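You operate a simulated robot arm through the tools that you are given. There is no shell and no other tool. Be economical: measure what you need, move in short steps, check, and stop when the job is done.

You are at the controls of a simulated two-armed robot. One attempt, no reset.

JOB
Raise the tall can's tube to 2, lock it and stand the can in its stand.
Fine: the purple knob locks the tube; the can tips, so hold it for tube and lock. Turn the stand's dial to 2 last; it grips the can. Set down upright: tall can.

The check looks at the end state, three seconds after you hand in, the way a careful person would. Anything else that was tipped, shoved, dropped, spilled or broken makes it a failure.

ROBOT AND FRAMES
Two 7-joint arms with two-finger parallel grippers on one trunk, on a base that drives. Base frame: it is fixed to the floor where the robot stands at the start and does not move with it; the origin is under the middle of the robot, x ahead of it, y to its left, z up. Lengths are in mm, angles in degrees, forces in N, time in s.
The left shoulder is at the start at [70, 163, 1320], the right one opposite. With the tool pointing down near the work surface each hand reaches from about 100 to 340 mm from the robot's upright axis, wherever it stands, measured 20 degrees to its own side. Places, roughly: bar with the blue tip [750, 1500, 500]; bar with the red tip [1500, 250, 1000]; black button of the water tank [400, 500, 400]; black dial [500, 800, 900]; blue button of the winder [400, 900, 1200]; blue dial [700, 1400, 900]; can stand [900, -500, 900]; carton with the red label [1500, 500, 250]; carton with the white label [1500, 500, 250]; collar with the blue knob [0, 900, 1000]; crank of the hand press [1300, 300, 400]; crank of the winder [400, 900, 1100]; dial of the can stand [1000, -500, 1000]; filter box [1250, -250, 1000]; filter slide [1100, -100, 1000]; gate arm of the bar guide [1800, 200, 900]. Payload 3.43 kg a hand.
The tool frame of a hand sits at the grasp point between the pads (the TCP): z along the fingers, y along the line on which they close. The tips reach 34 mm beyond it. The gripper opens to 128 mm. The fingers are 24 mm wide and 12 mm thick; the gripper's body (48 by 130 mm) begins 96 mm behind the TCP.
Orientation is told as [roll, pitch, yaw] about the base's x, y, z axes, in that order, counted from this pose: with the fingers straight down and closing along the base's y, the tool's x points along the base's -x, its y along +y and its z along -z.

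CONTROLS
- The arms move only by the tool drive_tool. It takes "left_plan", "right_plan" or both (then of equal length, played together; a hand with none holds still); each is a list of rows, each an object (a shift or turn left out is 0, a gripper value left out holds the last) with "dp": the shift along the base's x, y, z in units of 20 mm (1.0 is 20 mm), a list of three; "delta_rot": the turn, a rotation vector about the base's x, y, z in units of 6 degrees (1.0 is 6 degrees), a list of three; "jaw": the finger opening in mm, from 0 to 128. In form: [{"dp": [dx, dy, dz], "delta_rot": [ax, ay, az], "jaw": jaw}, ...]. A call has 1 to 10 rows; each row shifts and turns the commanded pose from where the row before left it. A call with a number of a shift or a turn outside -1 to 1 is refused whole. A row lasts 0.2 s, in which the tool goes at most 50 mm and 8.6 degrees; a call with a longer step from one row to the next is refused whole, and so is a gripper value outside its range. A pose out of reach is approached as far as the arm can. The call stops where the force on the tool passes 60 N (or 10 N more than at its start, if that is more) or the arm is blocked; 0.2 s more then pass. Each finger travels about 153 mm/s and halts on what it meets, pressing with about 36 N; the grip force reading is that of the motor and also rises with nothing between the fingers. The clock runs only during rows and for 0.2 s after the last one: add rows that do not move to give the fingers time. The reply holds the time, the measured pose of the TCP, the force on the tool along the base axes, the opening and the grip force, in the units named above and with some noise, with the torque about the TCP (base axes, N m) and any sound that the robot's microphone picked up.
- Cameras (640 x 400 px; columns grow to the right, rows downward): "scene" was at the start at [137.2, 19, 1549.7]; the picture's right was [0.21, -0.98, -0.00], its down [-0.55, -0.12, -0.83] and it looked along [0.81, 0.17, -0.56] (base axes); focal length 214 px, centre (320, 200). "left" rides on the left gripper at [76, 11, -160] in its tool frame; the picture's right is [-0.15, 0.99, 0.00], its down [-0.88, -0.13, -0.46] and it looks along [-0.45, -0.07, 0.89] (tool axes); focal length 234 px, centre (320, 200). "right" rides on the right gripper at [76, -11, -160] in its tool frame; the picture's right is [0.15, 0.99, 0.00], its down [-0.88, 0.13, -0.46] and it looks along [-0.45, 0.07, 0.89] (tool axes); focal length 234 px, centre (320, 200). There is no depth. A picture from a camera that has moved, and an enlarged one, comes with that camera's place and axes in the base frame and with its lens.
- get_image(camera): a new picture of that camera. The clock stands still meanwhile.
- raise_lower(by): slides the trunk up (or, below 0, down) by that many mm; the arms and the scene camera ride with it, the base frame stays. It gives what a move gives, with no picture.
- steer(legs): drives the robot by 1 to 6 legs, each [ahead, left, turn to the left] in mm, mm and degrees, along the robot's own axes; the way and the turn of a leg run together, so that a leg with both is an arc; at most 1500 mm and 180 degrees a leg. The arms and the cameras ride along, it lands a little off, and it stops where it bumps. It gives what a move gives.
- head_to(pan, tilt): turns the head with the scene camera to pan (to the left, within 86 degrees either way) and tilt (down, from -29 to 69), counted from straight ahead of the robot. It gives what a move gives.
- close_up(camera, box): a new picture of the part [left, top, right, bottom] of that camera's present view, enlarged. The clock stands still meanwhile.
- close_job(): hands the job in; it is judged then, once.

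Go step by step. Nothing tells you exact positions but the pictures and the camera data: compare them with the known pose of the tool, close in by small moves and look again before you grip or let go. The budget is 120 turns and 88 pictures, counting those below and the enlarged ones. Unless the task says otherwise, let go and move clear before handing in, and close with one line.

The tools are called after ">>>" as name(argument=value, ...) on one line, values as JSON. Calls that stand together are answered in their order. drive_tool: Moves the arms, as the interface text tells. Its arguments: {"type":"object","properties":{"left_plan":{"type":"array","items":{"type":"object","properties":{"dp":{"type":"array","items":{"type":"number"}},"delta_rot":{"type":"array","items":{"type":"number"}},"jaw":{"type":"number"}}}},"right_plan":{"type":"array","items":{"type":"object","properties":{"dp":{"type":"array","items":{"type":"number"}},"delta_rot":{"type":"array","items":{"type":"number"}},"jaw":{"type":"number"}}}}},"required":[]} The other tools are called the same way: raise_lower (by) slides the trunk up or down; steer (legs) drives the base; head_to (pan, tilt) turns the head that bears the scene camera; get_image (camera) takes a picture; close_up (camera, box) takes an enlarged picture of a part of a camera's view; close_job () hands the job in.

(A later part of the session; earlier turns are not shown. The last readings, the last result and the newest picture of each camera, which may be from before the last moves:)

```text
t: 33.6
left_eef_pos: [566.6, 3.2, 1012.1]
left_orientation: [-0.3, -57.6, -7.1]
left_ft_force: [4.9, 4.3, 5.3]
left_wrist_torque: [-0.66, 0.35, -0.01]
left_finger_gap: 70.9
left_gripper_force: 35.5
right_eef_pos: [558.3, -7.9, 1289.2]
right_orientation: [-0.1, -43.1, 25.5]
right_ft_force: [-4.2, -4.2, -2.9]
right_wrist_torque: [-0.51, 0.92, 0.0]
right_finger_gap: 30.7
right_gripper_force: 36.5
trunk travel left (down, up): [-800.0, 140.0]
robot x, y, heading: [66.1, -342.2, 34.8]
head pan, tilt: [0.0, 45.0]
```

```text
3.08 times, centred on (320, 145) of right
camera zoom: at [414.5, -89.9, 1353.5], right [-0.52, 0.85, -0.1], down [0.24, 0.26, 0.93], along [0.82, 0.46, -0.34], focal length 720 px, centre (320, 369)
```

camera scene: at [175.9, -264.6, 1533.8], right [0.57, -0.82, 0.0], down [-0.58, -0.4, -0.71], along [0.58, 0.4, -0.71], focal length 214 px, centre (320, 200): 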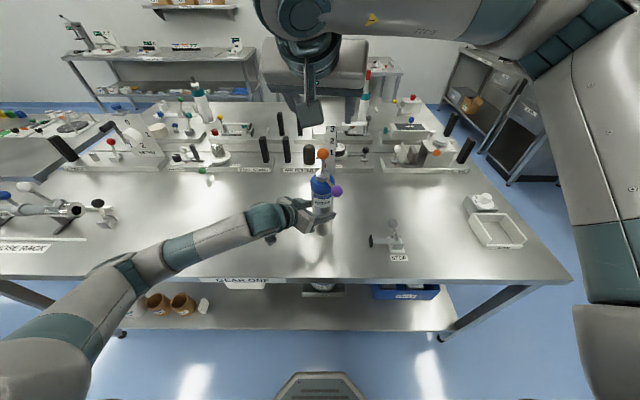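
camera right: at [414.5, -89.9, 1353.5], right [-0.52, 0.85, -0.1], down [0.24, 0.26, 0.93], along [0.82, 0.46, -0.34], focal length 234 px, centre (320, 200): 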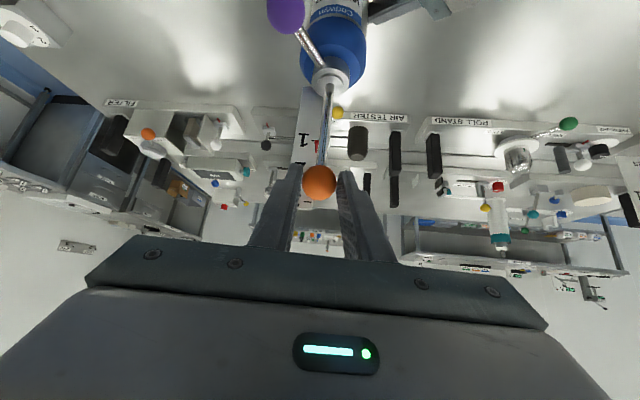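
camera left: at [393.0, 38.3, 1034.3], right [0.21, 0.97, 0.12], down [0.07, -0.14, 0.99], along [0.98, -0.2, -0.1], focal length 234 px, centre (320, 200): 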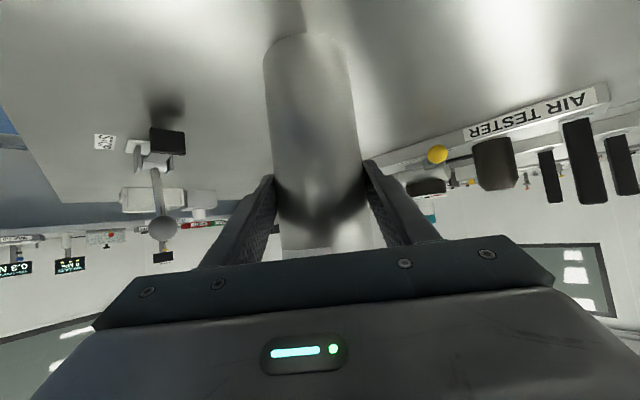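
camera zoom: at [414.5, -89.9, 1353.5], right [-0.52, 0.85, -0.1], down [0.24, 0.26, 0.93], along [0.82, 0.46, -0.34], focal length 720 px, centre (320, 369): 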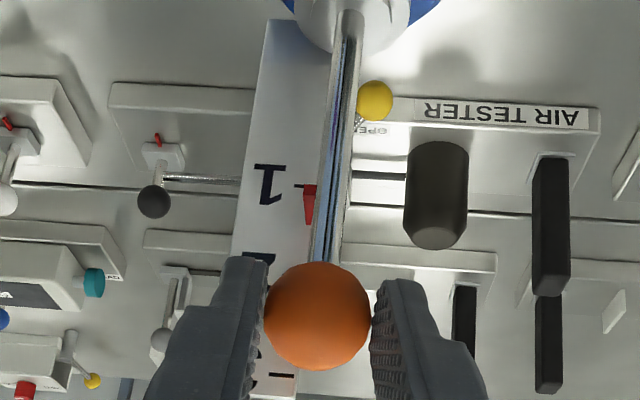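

The red pointer is a horizontal bar running from the tube back to the ruler, and its tip reads about 1.4. The start reading was 0, so 2 needs about 69 mm of lift in all. I'll raise it another 19 mm.

>>> drive_tool(right_plan=[{"dp": [0, 0, 0.4]}, {"dp": [0, 0, 0.4]}, {"dp": [0, 0, 0.16]}, {}])

>>> close_up(camera="scene", box=[300, 120, 350, 180])

>>> close_up(camera="right", box=[280, 80, 360, 210])

```text
t: 34.6
left_eef_pos: [566.2, 2.9, 1011.8]
left_orientation: [-0.3, -57.7, -7.3]
left_ft_force: [4.4, 5.1, 4.7]
left_wrist_torque: [-0.88, 0.1, 0.06]
left_finger_gap: 71.0
left_gripper_force: 36.0
right_eef_pos: [556.8, -8.9, 1309.4]
right_orientation: [0.0, -43.1, 25.4]
right_ft_force: [-2.1, -4.4, 1.2]
right_wrist_torque: [-0.32, 0.48, -0.05]
right_finger_gap: 30.7
right_gripper_force: 35.7
trunk travel left (down, up): [-800.0, 140.0]
robot x, y, heading: [65.3, -339.9, 34.5]
head pan, tilt: [0.0, 45.0]
```

```text
6.67 times, centred on (325, 150) of scene
camera zoom: at [176.5, -265.2, 1533.8], right [0.57, -0.82, 0.0], down [-0.58, -0.4, -0.71], along [0.58, 0.4, -0.71], focal length 1430 px, centre (287, 533)
```

zoom: 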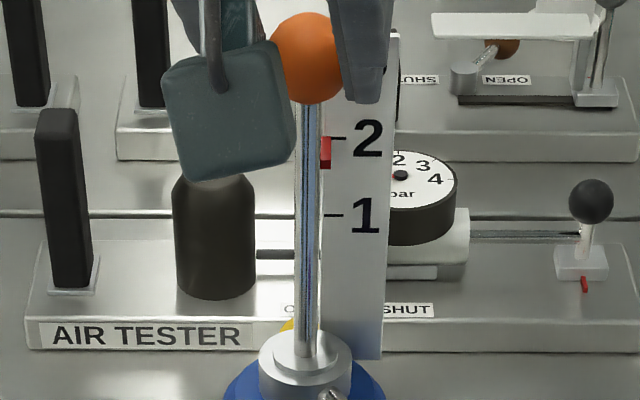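

```text
3.08 times, centred on (320, 145) of right
camera zoom: at [414.6, -90.7, 1373.8], right [-0.52, 0.85, -0.1], down [0.24, 0.26, 0.94], along [0.82, 0.46, -0.34], focal length 720 px, centre (320, 369)
```

zoom: 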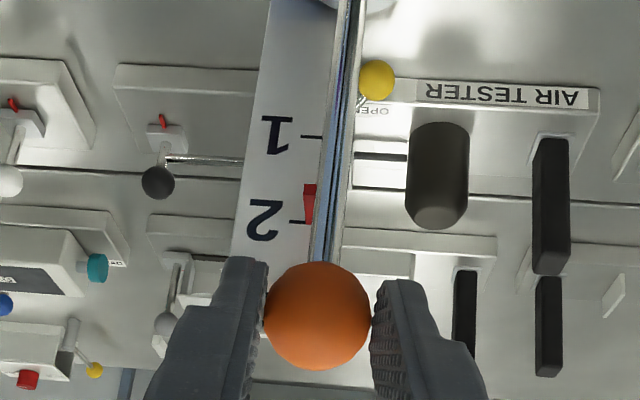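

The pointer's upper back edge now lines up with 2. I need a level view to rule out parallax, so I'll open the jaw slightly to see whether the tube stays up by friction.

>>> drive_tool(right_plan=[{"jaw": 33}, {"jaw": 37}, {"jaw": 40}, {}])

>>> close_up(camera="right", box=[280, 80, 360, 210])

```text
t: 35.6
left_eef_pos: [566.4, 4.1, 1011.8]
left_orientation: [-0.3, -57.7, -7.2]
left_ft_force: [-0.2, 1.5, 2.3]
left_wrist_torque: [0.47, -0.24, 0.11]
left_finger_gap: 70.9
left_gripper_force: 35.7
right_eef_pos: [556.7, -9.8, 1309.8]
right_orientation: [-0.1, -43.2, 25.4]
right_ft_force: [-0.1, -0.4, 0.1]
right_wrist_torque: [0.01, -0.02, 0.03]
right_finger_gap: 40.1
right_gripper_force: 0.0
trunk travel left (down, up): [-800.0, 140.0]
robot x, y, heading: [71.1, -341.1, 34.5]
head pan, tilt: [0.0, 45.0]
```

```text
3.08 times, centred on (320, 145) of right
camera zoom: at [414.2, -90.7, 1373.5], right [-0.52, 0.85, -0.1], down [0.24, 0.26, 0.93], along [0.82, 0.46, -0.34], focal length 720 px, centre (320, 369)
```

zoom: 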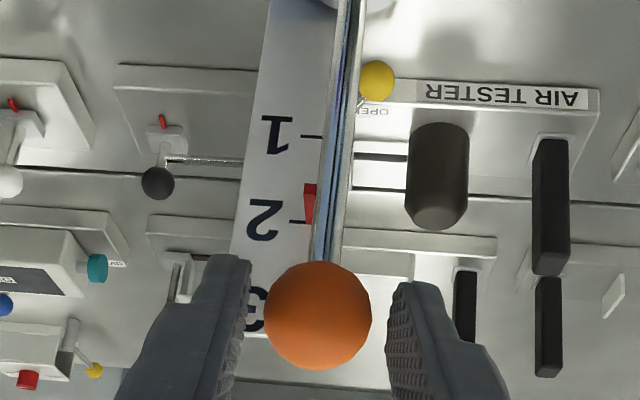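

Friction holds the tube. I'll back the right hand off and level its camera with the pointer for a parallax-free reading.

>>> drive_tool(right_plan=[{"dp": [-0.618, -0.293, 0.73], "jaw": 60}, {"dp": [-0.618, -0.293, 0.73], "jaw": 80}, {"dp": [-0.618, -0.293, 0.73], "jaw": 100}, {"dp": [-0.618, -0.293, 0.73]}, {"dp": [-0.5, -0.25, -0.7], "delta_rot": [0.473, -0.993, 0]}, {"dp": [-0.5, -0.25, -0.8], "delta_rot": [0.473, -0.993, 0]}, {"dp": [-0.5, -0.25, -0.8], "delta_rot": [0.473, -0.993, 0]}, {"dp": [-0.5, -0.25, -0.8], "delta_rot": [0.473, -0.993, 0]}, {"dp": [-0.5, -0.25, -0.8], "delta_rot": [0.473, -0.993, 0]}, {}])

>>> get_image(camera="right")

```text
t: 37.8
left_eef_pos: [567.9, 2.8, 1013.1]
left_orientation: [-0.1, -57.6, -7.3]
left_ft_force: [-1.4, 0.3, 1.0]
left_wrist_torque: [0.37, 0.0, 0.1]
left_finger_gap: 70.8
left_gripper_force: 36.3
right_eef_pos: [458.1, -58.2, 1291.2]
right_orientation: [0.0, -76.2, 25.4]
right_ft_force: [0.3, -0.5, -0.3]
right_wrist_torque: [0.0, 0.0, 0.02]
right_finger_gap: 100.3
right_gripper_force: 0.0
trunk travel left (down, up): [-800.0, 140.0]
robot x, y, heading: [64.6, -337.3, 34.6]
head pan, tilt: [0.0, 45.0]
```

```text
49 pictures are left
camera right: at [308.0, -143.6, 1254.2], right [-0.46, 0.88, -0.14], down [-0.27, 0.02, 0.96], along [0.85, 0.48, 0.23], focal length 234 px, centre (320, 200)
```

right: 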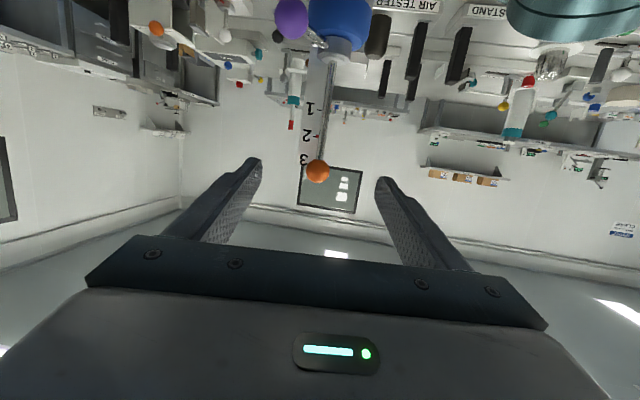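

>>> close_up(camera="right", box=[290, 90, 345, 185])

```text
4.21 times, centred on (318, 138) of right
camera zoom: at [308.0, -143.6, 1254.2], right [-0.46, 0.88, -0.14], down [-0.27, 0.02, 0.96], along [0.85, 0.48, 0.23], focal length 986 px, centre (330, 463)
```

zoom: 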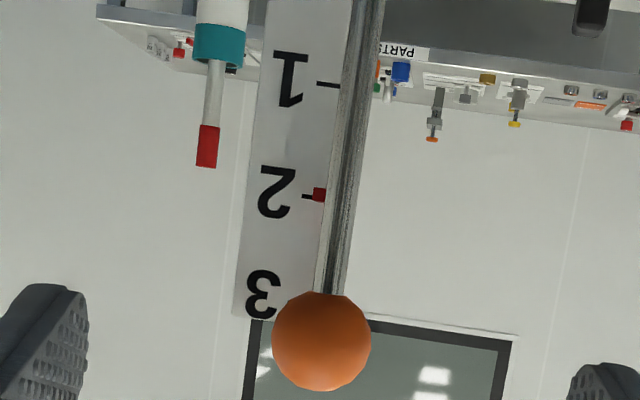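

The level view shows the pointer exactly on 2, within 1 mm. Next comes the purple locking knob, so I'll look at its lever.

>>> close_up(camera="scene", box=[295, 155, 355, 215])

>>> close_up(camera="right", box=[260, 0, 400, 80])

```text
6.67 times, centred on (325, 185) of scene
camera zoom: at [177.3, -266.0, 1533.8], right [0.57, -0.82, 0.0], down [-0.58, -0.4, -0.71], along [0.58, 0.4, -0.71], focal length 1430 px, centre (287, 300)
```

zoom: 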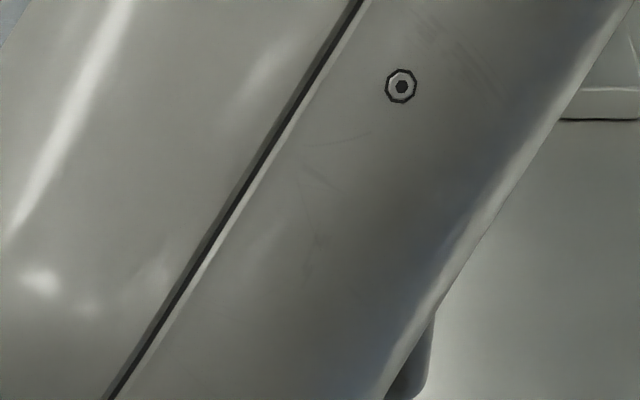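

```text
4.57 times, centred on (330, 40) of right
camera zoom: at [308.0, -143.6, 1254.2], right [-0.46, 0.88, -0.14], down [-0.27, 0.02, 0.96], along [0.85, 0.48, 0.23], focal length 1070 px, centre (274, 931)
```

zoom: 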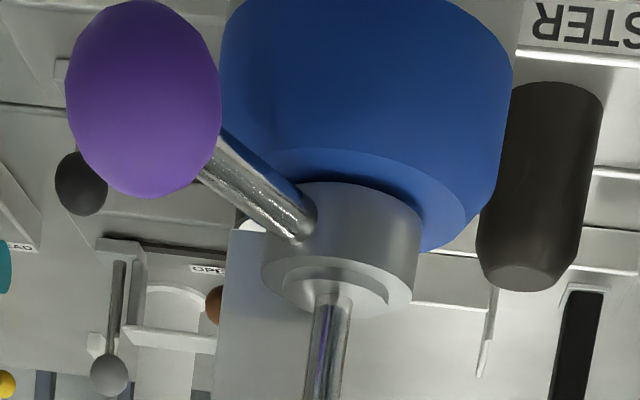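

The lever is a radial rod that most likely swings about the tube's axis. I'll bring the right hand round to grip the purple ball from the right, coming down from above.

>>> drive_tool(right_plan=[{"dp": [0.1, -0.7, 0], "delta_rot": [-0.473, 0.993, 0]}, {"dp": [0.1, -0.7, 0], "delta_rot": [-0.473, 0.993, 0]}, {"dp": [0.1, -0.7, 0], "delta_rot": [-0.473, 0.993, 0]}, {"dp": [0.1, -0.7, 0], "delta_rot": [-0.473, 0.993, 0]}, {"dp": [0.2, -0.6, -0.1], "delta_rot": [0, 0, 0.93]}, {"dp": [0.2, -0.6, -0.1], "delta_rot": [0, 0, 0.93]}, {"dp": [0.2, -0.6, -0.1], "delta_rot": [0, 0, 0.93]}, {"dp": [0.2, -0.6, -0.1], "delta_rot": [0, 0, 0.93]}, {"dp": [0.2, -0.6, -0.1], "delta_rot": [0, 0, 0.93]}, {"dp": [0.2, -0.6, -0.1], "delta_rot": [0, 0, 0.93], "jaw": 70}])

>>> drive_tool(right_plan=[{"dp": [0.55, 0.64, -0.96], "delta_rot": [0, 0, 0.7]}, {"dp": [0.55, 0.64, -0.96], "delta_rot": [0, 0, 0.7]}, {"dp": [0.55, 0.64, -0.96], "delta_rot": [0, 0, 0.7]}, {"dp": [0.55, 0.64, -0.96], "delta_rot": [0, 0, 0.7]}, {}])

>>> get_image(camera="right")

>>> get_image(camera="scene")

```text
t: 40.0
left_eef_pos: [567.0, 2.8, 1011.6]
left_orientation: [-0.1, -57.5, -7.4]
left_ft_force: [-0.3, 0.6, 0.0]
left_wrist_torque: [0.08, -0.21, 0.03]
left_finger_gap: 70.8
left_gripper_force: 36.1
right_eef_pos: [516.7, -122.7, 1313.1]
right_orientation: [0.0, -49.8, 59.1]
right_ft_force: [-0.8, -0.3, -1.3]
right_wrist_torque: [0.01, -0.01, 0.0]
right_finger_gap: 70.1
right_gripper_force: 0.0
right hand out of reach, approached as far as the arm can: row 6, 7, 8, 9, 10
trunk travel left (down, up): [-800.0, 140.0]
robot x, y, heading: [65.0, -340.7, 34.8]
head pan, tilt: [0.0, 45.0]
```

```text
t: 41.2
left_eef_pos: [566.2, 2.8, 1012.5]
left_orientation: [-0.4, -57.6, -7.3]
left_ft_force: [1.2, -0.7, 1.2]
left_wrist_torque: [0.22, -0.26, -0.06]
left_finger_gap: 70.9
left_gripper_force: 35.5
right_eef_pos: [558.9, -69.9, 1235.7]
right_orientation: [-0.1, -49.9, 75.9]
right_ft_force: [-0.4, -0.6, -0.6]
right_wrist_torque: [0.01, 0.01, -0.02]
right_finger_gap: 70.1
right_gripper_force: 0.0
trunk travel left (down, up): [-800.0, 140.0]
robot x, y, heading: [68.8, -338.9, 34.3]
head pan, tilt: [0.0, 45.0]
```

```text
45 pictures are left
camera right: at [529.7, -238.8, 1280.1], right [-0.98, 0.15, -0.11], down [-0.07, 0.25, 0.97], along [0.17, 0.96, -0.23], focal length 234 px, centre (320, 200)
```

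right: 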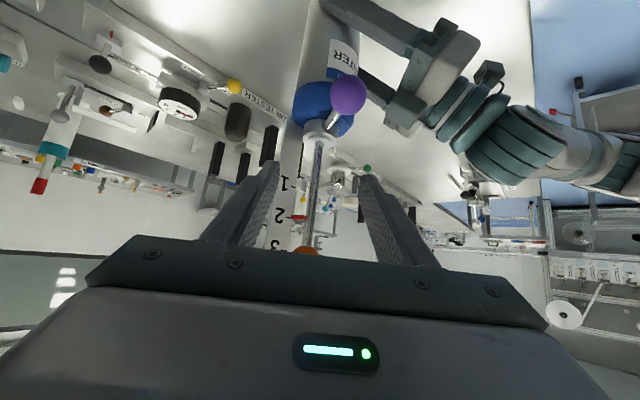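

```text
44 pictures are left
camera scene: at [176.4, -265.3, 1533.8], right [0.57, -0.82, 0.0], down [-0.58, -0.4, -0.71], along [0.58, 0.4, -0.71], focal length 214 px, centre (320, 200)
```

scene: 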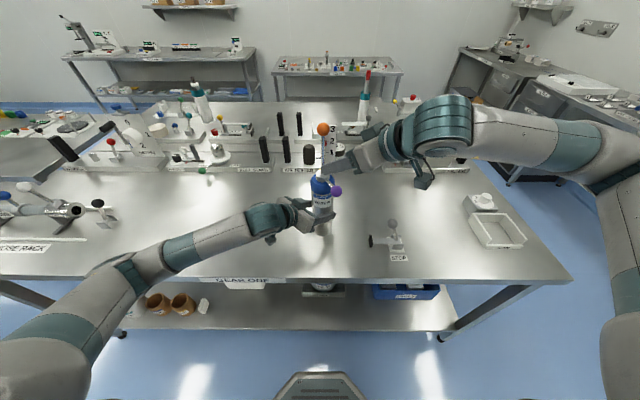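

The purple ball is at about [548, -64, 1142]. I'll back off to a pre-grip point on its approach line and check.

>>> drive_tool(right_plan=[{"dp": [-0.354, -0.8, -0.42]}, {"dp": [-0.354, -0.8, -0.42]}, {"dp": [-0.354, -0.8, -0.42]}, {"dp": [-0.354, -0.8, -0.42]}, {"dp": [0.185, 0.743, -0.643]}, {"dp": [0.185, 0.743, -0.643]}, {}])

>>> get_image(camera="right")

>>> close_up(camera="scene", box=[280, 110, 400, 230])

```text
t: 42.8
left_eef_pos: [566.4, 4.1, 1013.4]
left_orientation: [-0.2, -57.6, -7.3]
left_ft_force: [-0.5, -1.7, -0.4]
left_wrist_torque: [0.06, 0.05, 0.02]
left_finger_gap: 70.8
left_gripper_force: 36.0
right_eef_pos: [550.0, -96.0, 1178.8]
right_orientation: [-0.1, -49.8, 75.9]
right_ft_force: [-0.3, 0.2, -0.4]
right_wrist_torque: [-0.01, 0.03, 0.02]
right_finger_gap: 70.0
right_gripper_force: 0.0
right hand out of reach, approached as far as the arm can: row 4
trunk travel left (down, up): [-800.0, 140.0]
robot x, y, heading: [66.1, -345.5, 34.7]
head pan, tilt: [0.0, 45.0]
```

```text
43 pictures are left
camera right: at [519.3, -264.9, 1222.6], right [-0.98, 0.15, -0.11], down [-0.07, 0.25, 0.97], along [0.17, 0.96, -0.23], focal length 234 px, centre (320, 200)
```

right: 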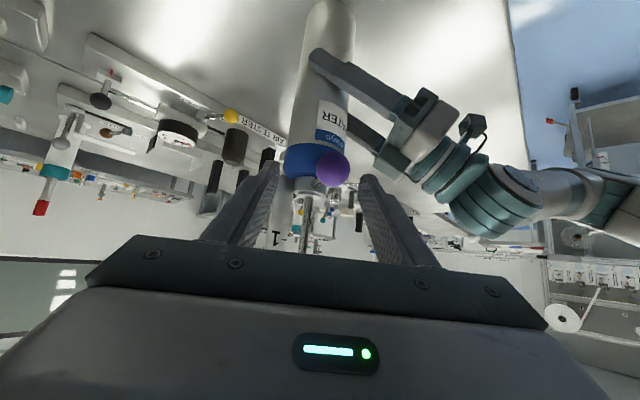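

```text
3.33 times, centred on (340, 170) of scene
camera zoom: at [176.1, -265.7, 1533.8], right [0.57, -0.82, 0.0], down [-0.58, -0.4, -0.71], along [0.58, 0.4, -0.71], focal length 715 px, centre (253, 300)
```

zoom: 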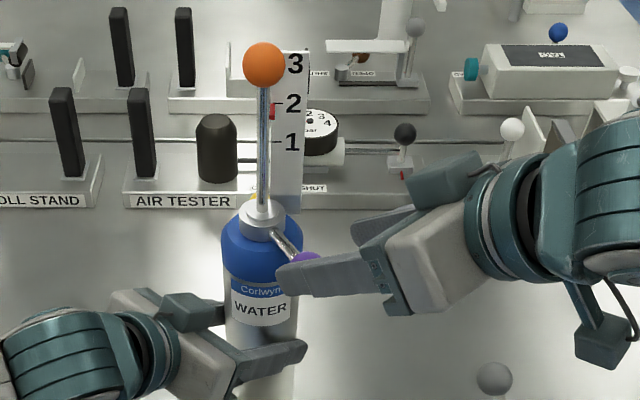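

The knob is confirmed at [546, -64, 1143] and sits between the right fingers. I'll move the last 35 mm and close gently.

>>> drive_tool(right_plan=[{"dp": [-0.15, 0.54, -0.675]}, {"dp": [-0.15, 0.54, -0.675]}, {"jaw": 55}, {"jaw": 48}, {"jaw": 43}, {"jaw": 39}, {"jaw": 36}, {"jaw": 33}, {"jaw": 30}, {"jaw": 27}])

>>> get_image(camera="right")

```text
t: 45.0
left_eef_pos: [566.4, 3.8, 1012.1]
left_orientation: [-0.4, -57.7, -7.3]
left_ft_force: [-5.4, -0.6, 0.3]
left_wrist_torque: [0.2, -0.36, -0.01]
left_finger_gap: 70.8
left_gripper_force: 36.0
right_eef_pos: [543.6, -73.8, 1151.1]
right_orientation: [-0.2, -49.8, 75.8]
right_ft_force: [4.4, -0.1, -1.3]
right_wrist_torque: [-0.11, -0.09, -0.29]
right_finger_gap: 30.8
right_gripper_force: 36.2
trunk travel left (down, up): [-800.0, 140.0]
robot x, y, heading: [68.3, -340.3, 34.8]
head pan, tilt: [0.0, 45.0]
```

```text
41 pictures are left
camera right: at [513.0, -242.1, 1195.6], right [-0.98, 0.15, -0.11], down [-0.07, 0.25, 0.97], along [0.18, 0.96, -0.23], focal length 234 px, centre (320, 200)
```

right: 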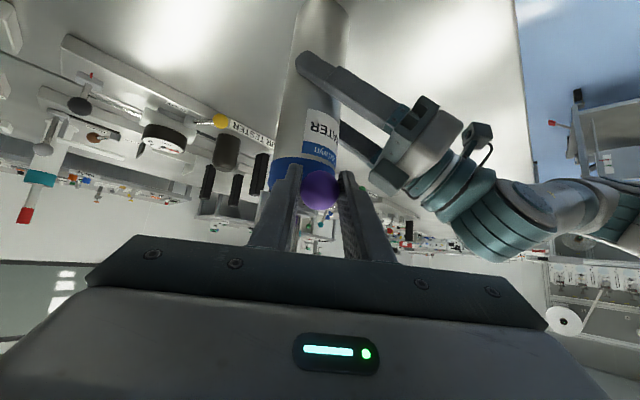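

I've gripped the knob and will test it clockwise (as seen from above) with a small nudge, watching the force.

>>> drive_tool(right_plan=[{"dp": [-0.14, 0.05, 0]}, {"dp": [-0.14, 0.05, 0]}, {"dp": [-0.14, 0.06, 0]}])

```text
t: 45.8
left_eef_pos: [566.7, 2.7, 1013.0]
left_orientation: [0.0, -57.6, -7.3]
left_ft_force: [-8.6, 4.1, 2.9]
left_wrist_torque: [-0.25, -0.44, -0.1]
left_finger_gap: 71.0
left_gripper_force: 36.2
right_eef_pos: [535.5, -69.4, 1152.0]
right_orientation: [-0.1, -50.0, 75.8]
right_ft_force: [6.5, -4.9, 1.4]
right_wrist_torque: [-0.29, -0.15, -0.47]
right_finger_gap: 30.7
right_gripper_force: 36.5
trunk travel left (down, up): [-800.0, 140.0]
robot x, y, heading: [69.8, -340.9, 34.6]
head pan, tilt: [0.0, 45.0]
```

It moves clockwise with light drag. I'll continue along the arc about the tube axis, turning the hand with the lever.

>>> drive_tool(right_plan=[{"dp": [-0.332, 0.193, 0], "delta_rot": [0, 0, -1]}, {"dp": [-0.31, 0.226, 0], "delta_rot": [0, 0, -1]}, {}])

```text
t: 46.6
left_eef_pos: [566.3, 2.2, 1012.3]
left_orientation: [-0.3, -57.6, -7.5]
left_ft_force: [10.3, -1.6, 0.2]
left_wrist_torque: [-0.02, 0.93, 0.35]
left_finger_gap: 70.3
left_gripper_force: 36.3
right_eef_pos: [521.5, -60.9, 1152.7]
right_orientation: [0.1, -49.9, 63.8]
right_ft_force: [-9.7, -1.2, 7.0]
right_wrist_torque: [0.46, 0.16, 0.3]
right_finger_gap: 30.9
right_gripper_force: 36.0
trunk travel left (down, up): [-800.0, 140.0]
robot x, y, heading: [67.9, -340.2, 34.4]
head pan, tilt: [0.0, 45.0]
```

>>> get_image(camera="right")

>>> close_up(camera="scene", box=[270, 110, 390, 230])

```text
40 pictures are left
camera right: at [457.9, -220.6, 1195.7], right [-0.93, 0.35, -0.11], down [-0.02, 0.25, 0.97], along [0.37, 0.9, -0.23], focal length 234 px, centre (320, 200)
```

right: 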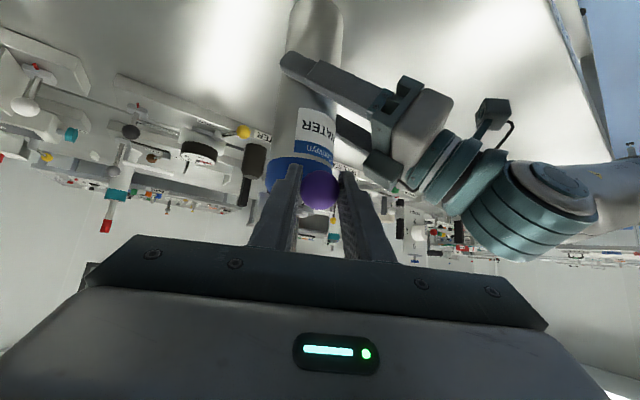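

```text
3.33 times, centred on (330, 170) of scene
camera zoom: at [176.1, -266.3, 1533.9], right [0.57, -0.82, 0.0], down [-0.58, -0.4, -0.71], along [0.58, 0.4, -0.71], focal length 715 px, centre (287, 300)
```

zoom: 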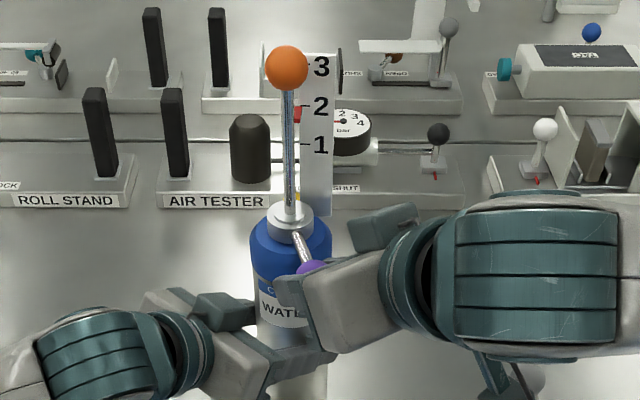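

The lever is turning, but the can's top has leaned slightly towards me. I'll continue in small steps and watch the forces.

>>> drive_tool(right_plan=[{"dp": [-0.26, 0.24, 0], "delta_rot": [0, 0, -1]}, {"dp": [-0.22, 0.27, 0], "delta_rot": [0, 0, -1]}, {}])

>>> close_up(camera="scene", box=[270, 110, 390, 230])

```text
t: 47.4
left_eef_pos: [567.0, 3.9, 1012.6]
left_orientation: [-0.2, -57.6, -7.5]
left_ft_force: [4.4, 2.2, 2.0]
left_wrist_torque: [-0.24, 0.74, 0.25]
left_finger_gap: 70.2
left_gripper_force: 35.6
right_eef_pos: [512.8, -51.0, 1150.9]
right_orientation: [0.0, -49.8, 51.7]
right_ft_force: [-4.4, -3.2, 3.4]
right_wrist_torque: [0.28, -0.17, -0.09]
right_finger_gap: 30.9
right_gripper_force: 35.8
trunk travel left (down, up): [-800.0, 140.0]
robot x, y, heading: [64.5, -343.5, 34.4]
head pan, tilt: [0.0, 45.0]
```

```text
3.33 times, centred on (330, 170) of scene
camera zoom: at [175.9, -266.0, 1533.8], right [0.57, -0.82, 0.0], down [-0.58, -0.4, -0.71], along [0.58, 0.4, -0.71], focal length 715 px, centre (287, 300)
```

zoom: 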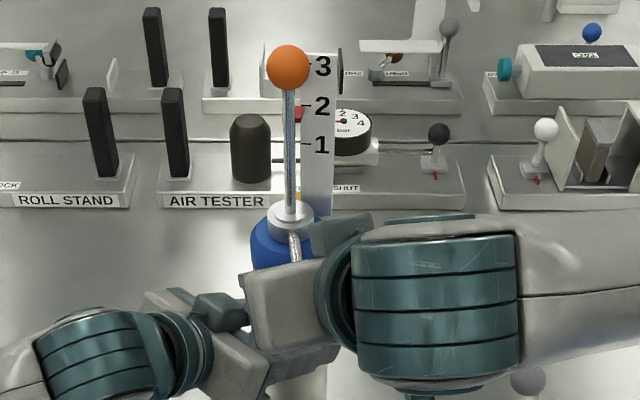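

It's still turning freely, about 35° so far, and the grippers clear each other by about 60 mm in height. I'll continue along the arc.

>>> drive_tool(right_plan=[{"dp": [-0.23, 0.285, 0], "delta_rot": [0, 0, -1]}, {"dp": [-0.2, 0.31, 0], "delta_rot": [0, 0, -1]}, {}])

>>> drive_tool(right_plan=[{"dp": [-0.17, 0.325, 0], "delta_rot": [0, 0, -1]}, {}])

```text
t: 48.2
left_eef_pos: [566.5, 3.9, 1012.6]
left_orientation: [-0.2, -57.6, -7.4]
left_ft_force: [-1.0, 1.4, 4.4]
left_wrist_torque: [0.07, 0.45, 0.17]
left_finger_gap: 70.2
left_gripper_force: 35.9
right_eef_pos: [504.8, -39.0, 1151.5]
right_orientation: [-0.1, -49.8, 39.7]
right_ft_force: [-0.5, -0.3, 0.7]
right_wrist_torque: [-0.02, 0.0, -0.16]
right_finger_gap: 31.0
right_gripper_force: 35.9
trunk travel left (down, up): [-800.0, 140.0]
robot x, y, heading: [68.4, -336.1, 34.7]
head pan, tilt: [0.0, 45.0]
```

```text
t: 48.8
left_eef_pos: [567.7, 2.9, 1011.0]
left_orientation: [-0.1, -57.5, -7.4]
left_ft_force: [-2.0, -2.3, 4.9]
left_wrist_torque: [0.07, 0.18, 0.04]
left_finger_gap: 70.1
left_gripper_force: 36.0
right_eef_pos: [502.5, -32.9, 1150.8]
right_orientation: [-0.1, -49.7, 33.7]
right_ft_force: [2.6, 1.7, -3.6]
right_wrist_torque: [-0.08, 0.23, 0.04]
right_finger_gap: 30.6
right_gripper_force: 36.4
trunk travel left (down, up): [-800.0, 140.0]
robot x, y, heading: [67.0, -339.8, 34.3]
head pan, tilt: [0.0, 45.0]
```

The lever has turned about 47° and the drag is still low. I'll keep going, one increment at a time.

>>> drive_tool(right_plan=[{"dp": [-0.15, 0.34, 0], "delta_rot": [0, 0, -1]}, {}])

>>> drive_tool(right_plan=[{"dp": [-0.11, 0.35, 0], "delta_rot": [0, 0, -1]}, {}])

>>> close_up(camera="scene", box=[270, 110, 390, 230])

```text
t: 49.4
left_eef_pos: [567.6, 2.0, 1011.8]
left_orientation: [-0.3, -57.6, -7.4]
left_ft_force: [-9.4, -4.2, 9.3]
left_wrist_torque: [0.16, -0.18, 0.03]
left_finger_gap: 70.4
left_gripper_force: 36.0
right_eef_pos: [500.0, -26.4, 1151.7]
right_orientation: [-0.1, -49.7, 27.7]
right_ft_force: [9.2, 4.7, -9.2]
right_wrist_torque: [0.02, -0.11, 0.04]
right_finger_gap: 30.7
right_gripper_force: 35.9
trunk travel left (down, up): [-800.0, 140.0]
robot x, y, heading: [64.4, -340.4, 34.5]
head pan, tilt: [0.0, 45.0]
```

```text
t: 50.0
left_eef_pos: [567.7, 3.1, 1012.0]
left_orientation: [-0.2, -57.6, -7.4]
left_ft_force: [-4.6, -0.8, 9.5]
left_wrist_torque: [0.01, 0.2, 0.0]
left_finger_gap: 70.2
left_gripper_force: 35.8
right_eef_pos: [498.0, -19.6, 1151.4]
right_orientation: [0.0, -49.7, 21.7]
right_ft_force: [5.5, 1.3, -10.5]
right_wrist_torque: [-0.06, 0.13, 0.0]
right_finger_gap: 30.8
right_gripper_force: 36.3
trunk travel left (down, up): [-800.0, 140.0]
robot x, y, heading: [69.9, -343.6, 34.6]
head pan, tilt: [0.0, 45.0]
```

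```text
3.33 times, centred on (330, 170) of scene
camera zoom: at [177.6, -266.2, 1533.7], right [0.57, -0.82, 0.0], down [-0.58, -0.4, -0.71], along [0.58, 0.4, -0.71], focal length 715 px, centre (287, 300)
```

zoom: 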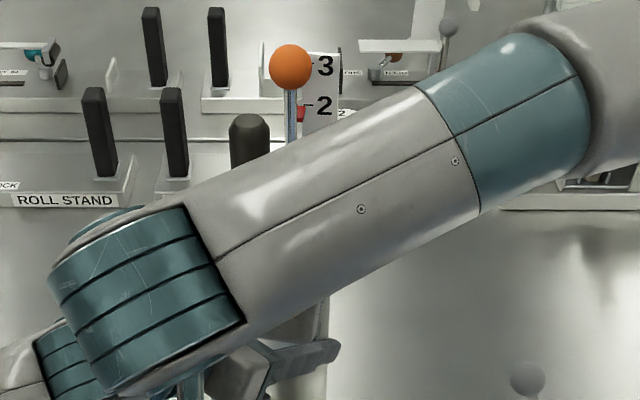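

The lever has turned about 59°, and the right wrist is now over the left arm. I'll release, back off to look, and regrip at a more comfortable angle.

>>> drive_tool(right_plan=[{"jaw": 36}, {"jaw": 50}, {"jaw": 64}, {"dp": [-0.7, -0.28, 0.64]}, {"dp": [-0.7, -0.28, 0.64]}, {"dp": [-0.5, -0.5, 0.64]}, {"dp": [-0.1, -0.7, 0.5], "delta_rot": [0, 0, 1]}, {"dp": [0, -0.7, 0.2], "delta_rot": [0, 0, 1]}, {"dp": [0, -0.7, 0], "delta_rot": [0, 0, 1]}, {"dp": [0, -0.7, 0], "delta_rot": [0, 0, 1]}])

>>> get_image(camera="right")

>>> close_up(camera="scene", box=[270, 110, 390, 230])

```text
t: 52.2
left_eef_pos: [565.8, 3.4, 1012.0]
left_orientation: [-0.2, -57.7, -7.4]
left_ft_force: [-1.1, 0.7, 0.5]
left_wrist_torque: [0.14, 0.23, 0.04]
left_finger_gap: 70.5
left_gripper_force: 35.9
right_eef_pos: [463.1, -70.5, 1209.3]
right_orientation: [0.0, -49.7, 45.9]
right_ft_force: [-0.3, 0.9, 1.2]
right_wrist_torque: [0.01, -0.01, 0.0]
right_finger_gap: 64.1
right_gripper_force: 0.2
right hand out of reach, approached as far as the arm can: row 10
trunk travel left (down, up): [-800.0, 140.0]
robot x, y, heading: [69.1, -339.5, 34.8]
head pan, tilt: [0.0, 45.0]
```

```text
36 pictures are left
camera right: at [353.3, -201.6, 1253.7], right [-0.78, 0.62, -0.11], down [0.06, 0.25, 0.97], along [0.63, 0.74, -0.23], focal length 234 px, centre (320, 200)
```

right: 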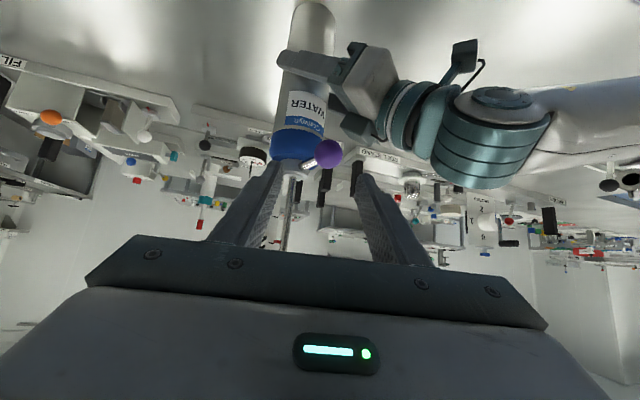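

```text
3.33 times, centred on (330, 170) of scene
camera zoom: at [176.4, -266.2, 1533.8], right [0.57, -0.82, 0.0], down [-0.58, -0.4, -0.71], along [0.58, 0.4, -0.71], focal length 715 px, centre (287, 300)
```

zoom: 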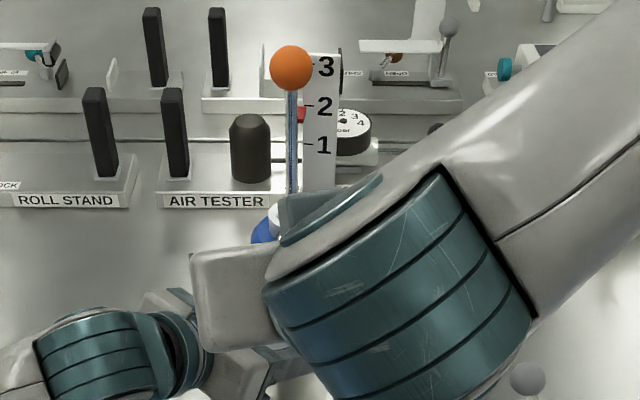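

The knob is now at [508, -17, 1142], so it has turned about 58°. I'll regrip it at yaw 46 and carry on to its stop.

>>> drive_tool(right_plan=[{"dp": [0.47, 0.57, -0.725]}, {"dp": [0.47, 0.57, -0.725]}, {"dp": [0.47, 0.57, -0.725]}, {"dp": [0.47, 0.57, -0.725]}, {"jaw": 50}, {"jaw": 42}, {"jaw": 37}, {"jaw": 34}, {"jaw": 31}, {"jaw": 27}])

>>> get_image(camera="right")

```text
t: 54.4
left_eef_pos: [566.8, 3.0, 1011.0]
left_orientation: [-0.3, -57.6, -7.2]
left_ft_force: [11.7, -0.5, 0.2]
left_wrist_torque: [-0.11, 0.99, 0.22]
left_finger_gap: 69.9
left_gripper_force: 36.2
right_eef_pos: [499.6, -24.1, 1151.4]
right_orientation: [0.0, -49.7, 45.8]
right_ft_force: [-11.0, -0.4, 2.4]
right_wrist_torque: [-0.03, 0.41, 0.02]
right_finger_gap: 31.3
right_gripper_force: 35.8
trunk travel left (down, up): [-800.0, 140.0]
robot x, y, heading: [69.9, -339.1, 34.4]
head pan, tilt: [0.0, 45.0]
```

```text
34 pictures are left
camera right: at [389.7, -155.6, 1194.9], right [-0.78, 0.62, -0.11], down [0.06, 0.25, 0.97], along [0.63, 0.74, -0.23], focal length 234 px, centre (320, 200)
```

right: 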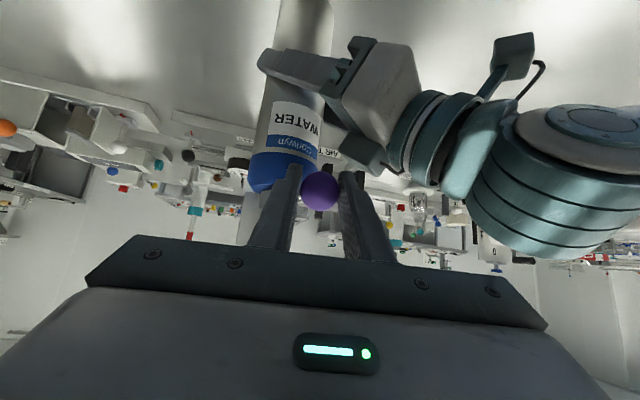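

>>> drive_tool(right_plan=[{"dp": [-0.1, 0.36, 0], "delta_rot": [0, 0, -1]}, {"dp": [-0.05, 0.365, 0], "delta_rot": [0, 0, -1]}, {}])

>>> drive_tool(right_plan=[{"dp": [-0.01, 0.365, 0], "delta_rot": [0, 0, -1]}, {}])

```text
t: 55.2
left_eef_pos: [567.1, 3.7, 1011.8]
left_orientation: [-0.2, -57.6, -7.4]
left_ft_force: [12.6, 2.4, 0.4]
left_wrist_torque: [0.32, 0.93, 0.12]
left_finger_gap: 70.5
left_gripper_force: 36.5
right_eef_pos: [496.8, -11.0, 1150.1]
right_orientation: [0.0, -49.8, 33.7]
right_ft_force: [-13.7, -2.1, 2.3]
right_wrist_torque: [-0.28, 0.55, 0.02]
right_finger_gap: 30.6
right_gripper_force: 35.4
trunk travel left (down, up): [-800.0, 140.0]
robot x, y, heading: [68.4, -341.1, 34.7]
head pan, tilt: [0.0, 45.0]
```

```text
t: 55.8
left_eef_pos: [566.9, 4.2, 1012.9]
left_orientation: [-0.3, -57.6, -7.5]
left_ft_force: [15.6, 2.6, -0.8]
left_wrist_torque: [0.4, 0.79, 0.14]
left_finger_gap: 70.1
left_gripper_force: 36.3
right_eef_pos: [496.1, -2.9, 1151.1]
right_orientation: [0.1, -49.7, 27.7]
right_ft_force: [-15.7, -0.4, 7.4]
right_wrist_torque: [-0.13, 0.62, 0.03]
right_finger_gap: 30.4
right_gripper_force: 36.5
trunk travel left (down, up): [-800.0, 140.0]
robot x, y, heading: [67.9, -343.2, 34.8]
head pan, tilt: [0.0, 45.0]
```

The lever has turned about 76° with no stop yet. I'll ease off the inward push and continue.

>>> drive_tool(right_plan=[{"dp": [-0.12, 0.365, 0], "delta_rot": [0, 0, -1]}, {}])

>>> drive_tool(right_plan=[{"dp": [0.0, 0.37, 0], "delta_rot": [0, 0, -1]}, {}])

>>> drive_tool(right_plan=[{"dp": [0.04, 0.37, 0], "delta_rot": [0, 0, -1]}, {}])

```text
t: 56.4
left_eef_pos: [566.4, 3.0, 1012.9]
left_orientation: [-0.3, -57.6, -7.4]
left_ft_force: [-10.7, 1.9, 0.2]
left_wrist_torque: [0.02, -0.91, 0.01]
left_finger_gap: 70.2
left_gripper_force: 35.8
right_eef_pos: [496.4, 3.0, 1151.2]
right_orientation: [-0.1, -49.9, 21.5]
right_ft_force: [9.6, -0.7, -0.5]
right_wrist_torque: [0.13, -0.39, 0.03]
right_finger_gap: 30.7
right_gripper_force: 35.5
trunk travel left (down, up): [-800.0, 140.0]
robot x, y, heading: [69.0, -343.1, 34.4]
head pan, tilt: [0.0, 45.0]
```

```text
t: 57.0
left_eef_pos: [566.3, 5.5, 1011.8]
left_orientation: [-0.2, -57.5, -7.4]
left_ft_force: [-3.9, 13.6, 2.0]
left_wrist_torque: [-1.32, 0.3, -0.61]
left_finger_gap: 70.8
left_gripper_force: 36.0
right_eef_pos: [495.6, 11.0, 1150.3]
right_orientation: [0.0, -49.8, 15.7]
right_ft_force: [2.4, -12.0, -0.3]
right_wrist_torque: [0.01, -0.44, -0.17]
right_finger_gap: 30.9
right_gripper_force: 35.7
trunk travel left (down, up): [-800.0, 140.0]
robot x, y, heading: [63.0, -336.4, 34.5]
head pan, tilt: [0.0, 45.0]
```

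```text
t: 57.6
left_eef_pos: [566.2, 4.2, 1012.4]
left_orientation: [-0.1, -57.6, -7.3]
left_ft_force: [11.7, 14.1, -0.5]
left_wrist_torque: [-1.01, 0.82, -0.73]
left_finger_gap: 71.8
left_gripper_force: 36.2
right_eef_pos: [494.5, 18.6, 1150.8]
right_orientation: [0.1, -49.7, 9.7]
right_ft_force: [-13.2, -10.6, 8.2]
right_wrist_torque: [-0.05, 0.52, -0.27]
right_finger_gap: 31.0
right_gripper_force: 35.9
trunk travel left (down, up): [-800.0, 140.0]
robot x, y, heading: [69.8, -339.9, 34.6]
head pan, tilt: [0.0, 45.0]
```

Resistance has risen sharply at about 90°, with torque reaching the left hand, so the lever is at its stop and locked. I'll release and back away.

>>> drive_tool(right_plan=[{"dp": [0, -0.15, 0], "jaw": 34}, {"jaw": 50}, {"jaw": 66}, {"dp": [-0.75, -0.13, 0.64]}, {"dp": [-0.75, -0.13, 0.64]}, {"dp": [-0.4, -0.7, 0.6], "delta_rot": [0, 0, 0.6]}, {"dp": [0, -0.9, 0.4], "delta_rot": [0, 0, 1]}, {"dp": [0, -0.9, 0.3], "delta_rot": [0, 0, 1]}, {"dp": [0.2, -0.95, 0.2], "delta_rot": [0, 0, 1]}, {"dp": [0.3, -0.95, 0], "delta_rot": [0, 0, 1]}])

>>> drive_tool(right_plan=[{"dp": [0.4, -0.9, 0]}, {"dp": [0.4, -0.9, 0]}, {"dp": [0.4, -0.9, 0]}, {"dp": [0.4, -0.9, 0]}, {"dp": [0.4, -0.9, 0]}, {}])

>>> get_image(camera="right")

>>> close_up(camera="scene", box=[260, 110, 380, 250])

```text
t: 59.8
left_eef_pos: [567.1, 2.4, 1012.3]
left_orientation: [-0.2, -57.5, -7.3]
left_ft_force: [-0.6, 1.1, -0.5]
left_wrist_torque: [0.13, 0.19, 0.01]
left_finger_gap: 71.0
left_gripper_force: 36.3
right_eef_pos: [467.7, -78.5, 1205.6]
right_orientation: [0.1, -49.8, 37.5]
right_ft_force: [-0.4, -0.5, -0.1]
right_wrist_torque: [0.0, 0.03, 0.0]
right_finger_gap: 66.3
right_gripper_force: 0.1
trunk travel left (down, up): [-800.0, 140.0]
robot x, y, heading: [70.1, -337.2, 34.6]
head pan, tilt: [0.0, 45.0]
```

```text
t: 61.2
left_eef_pos: [566.1, 3.5, 1012.3]
left_orientation: [-0.4, -57.6, -7.4]
left_ft_force: [-1.0, -1.1, 0.3]
left_wrist_torque: [-0.05, 0.1, 0.0]
left_finger_gap: 70.9
left_gripper_force: 35.7
right_eef_pos: [527.6, -105.8, 1213.9]
right_orientation: [-0.2, -49.7, 37.4]
right_ft_force: [-0.2, -0.8, 0.2]
right_wrist_torque: [-0.03, 0.0, -0.05]
right_finger_gap: 65.9
right_gripper_force: 0.1
right hand out of reach, approached as far as the arm can: row 1, 2, 3, 4, 5
trunk travel left (down, up): [-800.0, 140.0]
robot x, y, heading: [66.1, -341.1, 34.4]
head pan, tilt: [0.0, 45.0]
```

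```text
33 pictures are left
camera right: at [399.2, -219.3, 1259.3], right [-0.67, 0.73, -0.11], down [0.1, 0.24, 0.97], along [0.73, 0.64, -0.23], focal length 234 px, centre (320, 200)
```

right: 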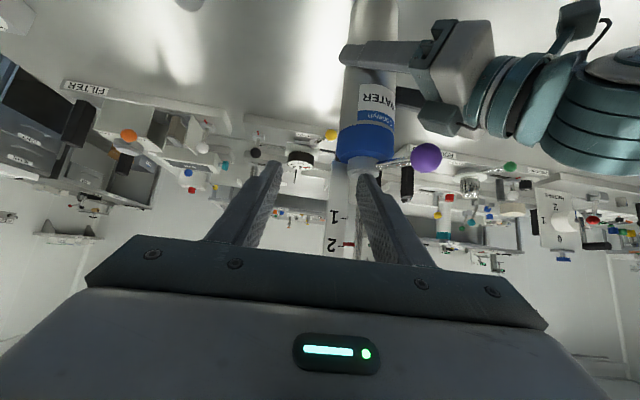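

```text
2.86 times, centred on (320, 180) of scene
camera zoom: at [176.3, -264.9, 1533.7], right [0.57, -0.82, 0.0], down [-0.58, -0.4, -0.71], along [0.58, 0.4, -0.71], focal length 613 px, centre (320, 257)
```

zoom: 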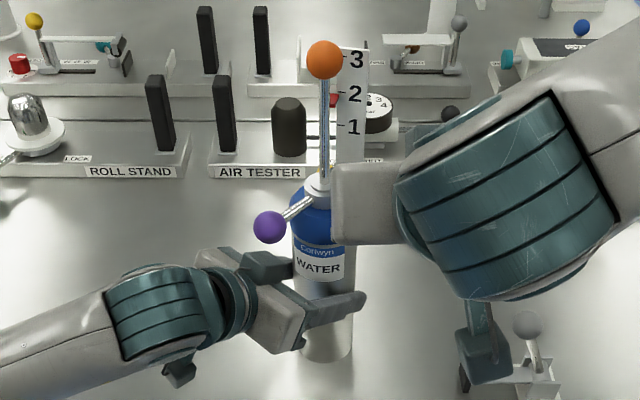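

The lever now points front-left, after about 90° of travel. To confirm the lock I'll regrip the orange ball and tug it lightly, which also lets me set the can upright.

>>> drive_tool(right_plan=[{"dp": [-0.27, -0.1, 1]}, {"dp": [-0.27, -0.1, 1]}, {"dp": [-0.27, -0.1, 1]}, {"dp": [-0.27, 0, 1]}, {"dp": [-0.27, 0, 1]}, {"dp": [0, 0.85, 0.4], "delta_rot": [0, 0, -0.75]}, {"dp": [0, 0.85, 0.4], "delta_rot": [0, 0, -0.75]}, {"dp": [0, 0.85, 0.4], "delta_rot": [0, 0, -0.75]}, {"dp": [0, 0.85, 0.4], "delta_rot": [0, 0, -0.75]}, {"dp": [0, 0.85, 0.3], "delta_rot": [0, 0, -0.75]}])

>>> get_image(camera="right")

```text
t: 63.4
left_eef_pos: [567.4, 2.7, 1013.1]
left_orientation: [-0.3, -57.6, -7.2]
left_ft_force: [-0.7, -0.8, -0.5]
left_wrist_torque: [0.03, 0.15, -0.02]
left_finger_gap: 70.9
left_gripper_force: 35.5
right_eef_pos: [499.9, -27.2, 1352.2]
right_orientation: [-0.3, -49.8, 14.9]
right_ft_force: [0.7, -0.1, 0.5]
right_wrist_torque: [0.0, -0.04, -0.03]
right_finger_gap: 65.9
right_gripper_force: 0.1
trunk travel left (down, up): [-800.0, 140.0]
robot x, y, heading: [67.0, -338.5, 34.3]
head pan, tilt: [0.0, 45.0]
```

```text
31 pictures are left
camera right: at [338.3, -82.1, 1396.5], right [-0.34, 0.93, -0.11], down [0.18, 0.18, 0.97], along [0.92, 0.31, -0.23], focal length 234 px, centre (320, 200)
```

right: 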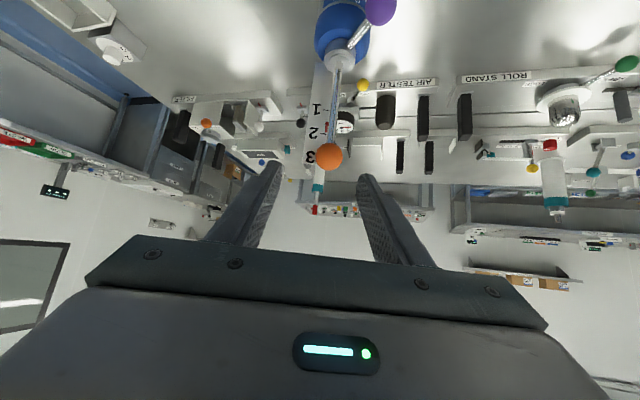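

>>> drive_tool(right_plan=[{"dp": [0.713, 0.305, -0.75]}, {"dp": [0.713, 0.305, -0.75]}, {"dp": [0.713, 0.305, -0.75]}, {}])

>>> close_up(camera="right", box=[240, 60, 400, 240])

```text
t: 64.4
left_eef_pos: [566.7, 4.0, 1012.4]
left_orientation: [-0.3, -57.5, -7.2]
left_ft_force: [-0.1, -0.2, 0.1]
left_wrist_torque: [0.04, 0.03, 0.0]
left_finger_gap: 70.8
left_gripper_force: 36.1
right_eef_pos: [544.5, -7.8, 1308.0]
right_orientation: [0.0, -49.8, 14.9]
right_ft_force: [0.2, -0.1, 1.3]
right_wrist_torque: [-0.02, 0.03, 0.0]
right_finger_gap: 65.8
right_gripper_force: 0.0
trunk travel left (down, up): [-800.0, 140.0]
robot x, y, heading: [68.4, -340.6, 34.6]
head pan, tilt: [0.0, 45.0]
```

```text
2.22 times, centred on (320, 150) of right
camera zoom: at [383.5, -63.4, 1352.0], right [-0.34, 0.93, -0.11], down [0.18, 0.18, 0.97], along [0.92, 0.31, -0.23], focal length 520 px, centre (320, 311)
```

zoom: 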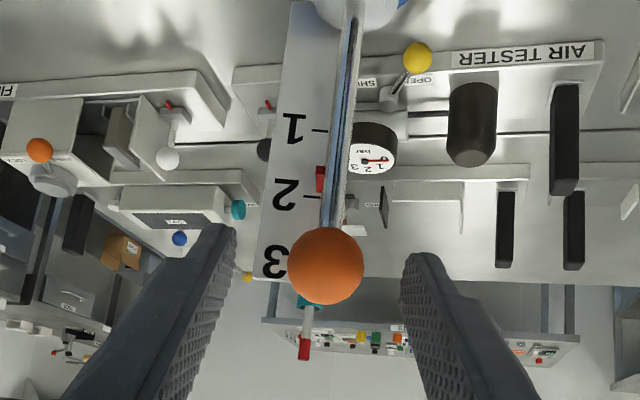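

>>> drive_tool(right_plan=[{"dp": [0, 0.08, 0], "jaw": 55}, {"jaw": 47}, {"jaw": 42}, {"jaw": 38}, {"jaw": 35}, {"jaw": 32}, {"jaw": 29}, {"jaw": 25}])

>>> drive_tool(right_plan=[{"dp": [0, 0, -0.1]}, {"dp": [0, 0, -0.1]}])

```text
t: 66.2
left_eef_pos: [567.1, 3.1, 1011.4]
left_orientation: [-0.3, -57.5, -7.4]
left_ft_force: [2.4, -3.5, 0.5]
left_wrist_torque: [1.08, 0.3, -0.13]
left_finger_gap: 70.8
left_gripper_force: 36.0
right_eef_pos: [544.6, -7.0, 1309.4]
right_orientation: [-0.2, -49.8, 14.9]
right_ft_force: [-0.6, 4.0, -0.2]
right_wrist_torque: [0.15, 0.02, 0.23]
right_finger_gap: 29.1
right_gripper_force: 36.1
trunk travel left (down, up): [-800.0, 140.0]
robot x, y, heading: [70.4, -340.9, 34.9]
head pan, tilt: [0.0, 45.0]
```

```text
t: 66.8
left_eef_pos: [567.0, 3.2, 1011.7]
left_orientation: [-0.4, -57.6, -7.2]
left_ft_force: [11.3, -2.3, -0.7]
left_wrist_torque: [0.31, 0.7, 0.03]
left_finger_gap: 70.7
left_gripper_force: 36.1
right_eef_pos: [544.5, -6.5, 1306.4]
right_orientation: [0.2, -50.0, 14.7]
right_ft_force: [-4.5, 2.0, 18.2]
right_wrist_torque: [0.28, -0.39, 0.25]
right_finger_gap: 29.0
right_gripper_force: 35.8
trunk travel left (down, up): [-800.0, 140.0]
robot x, y, heading: [69.1, -342.9, 34.8]
head pan, tilt: [0.0, 45.0]
```

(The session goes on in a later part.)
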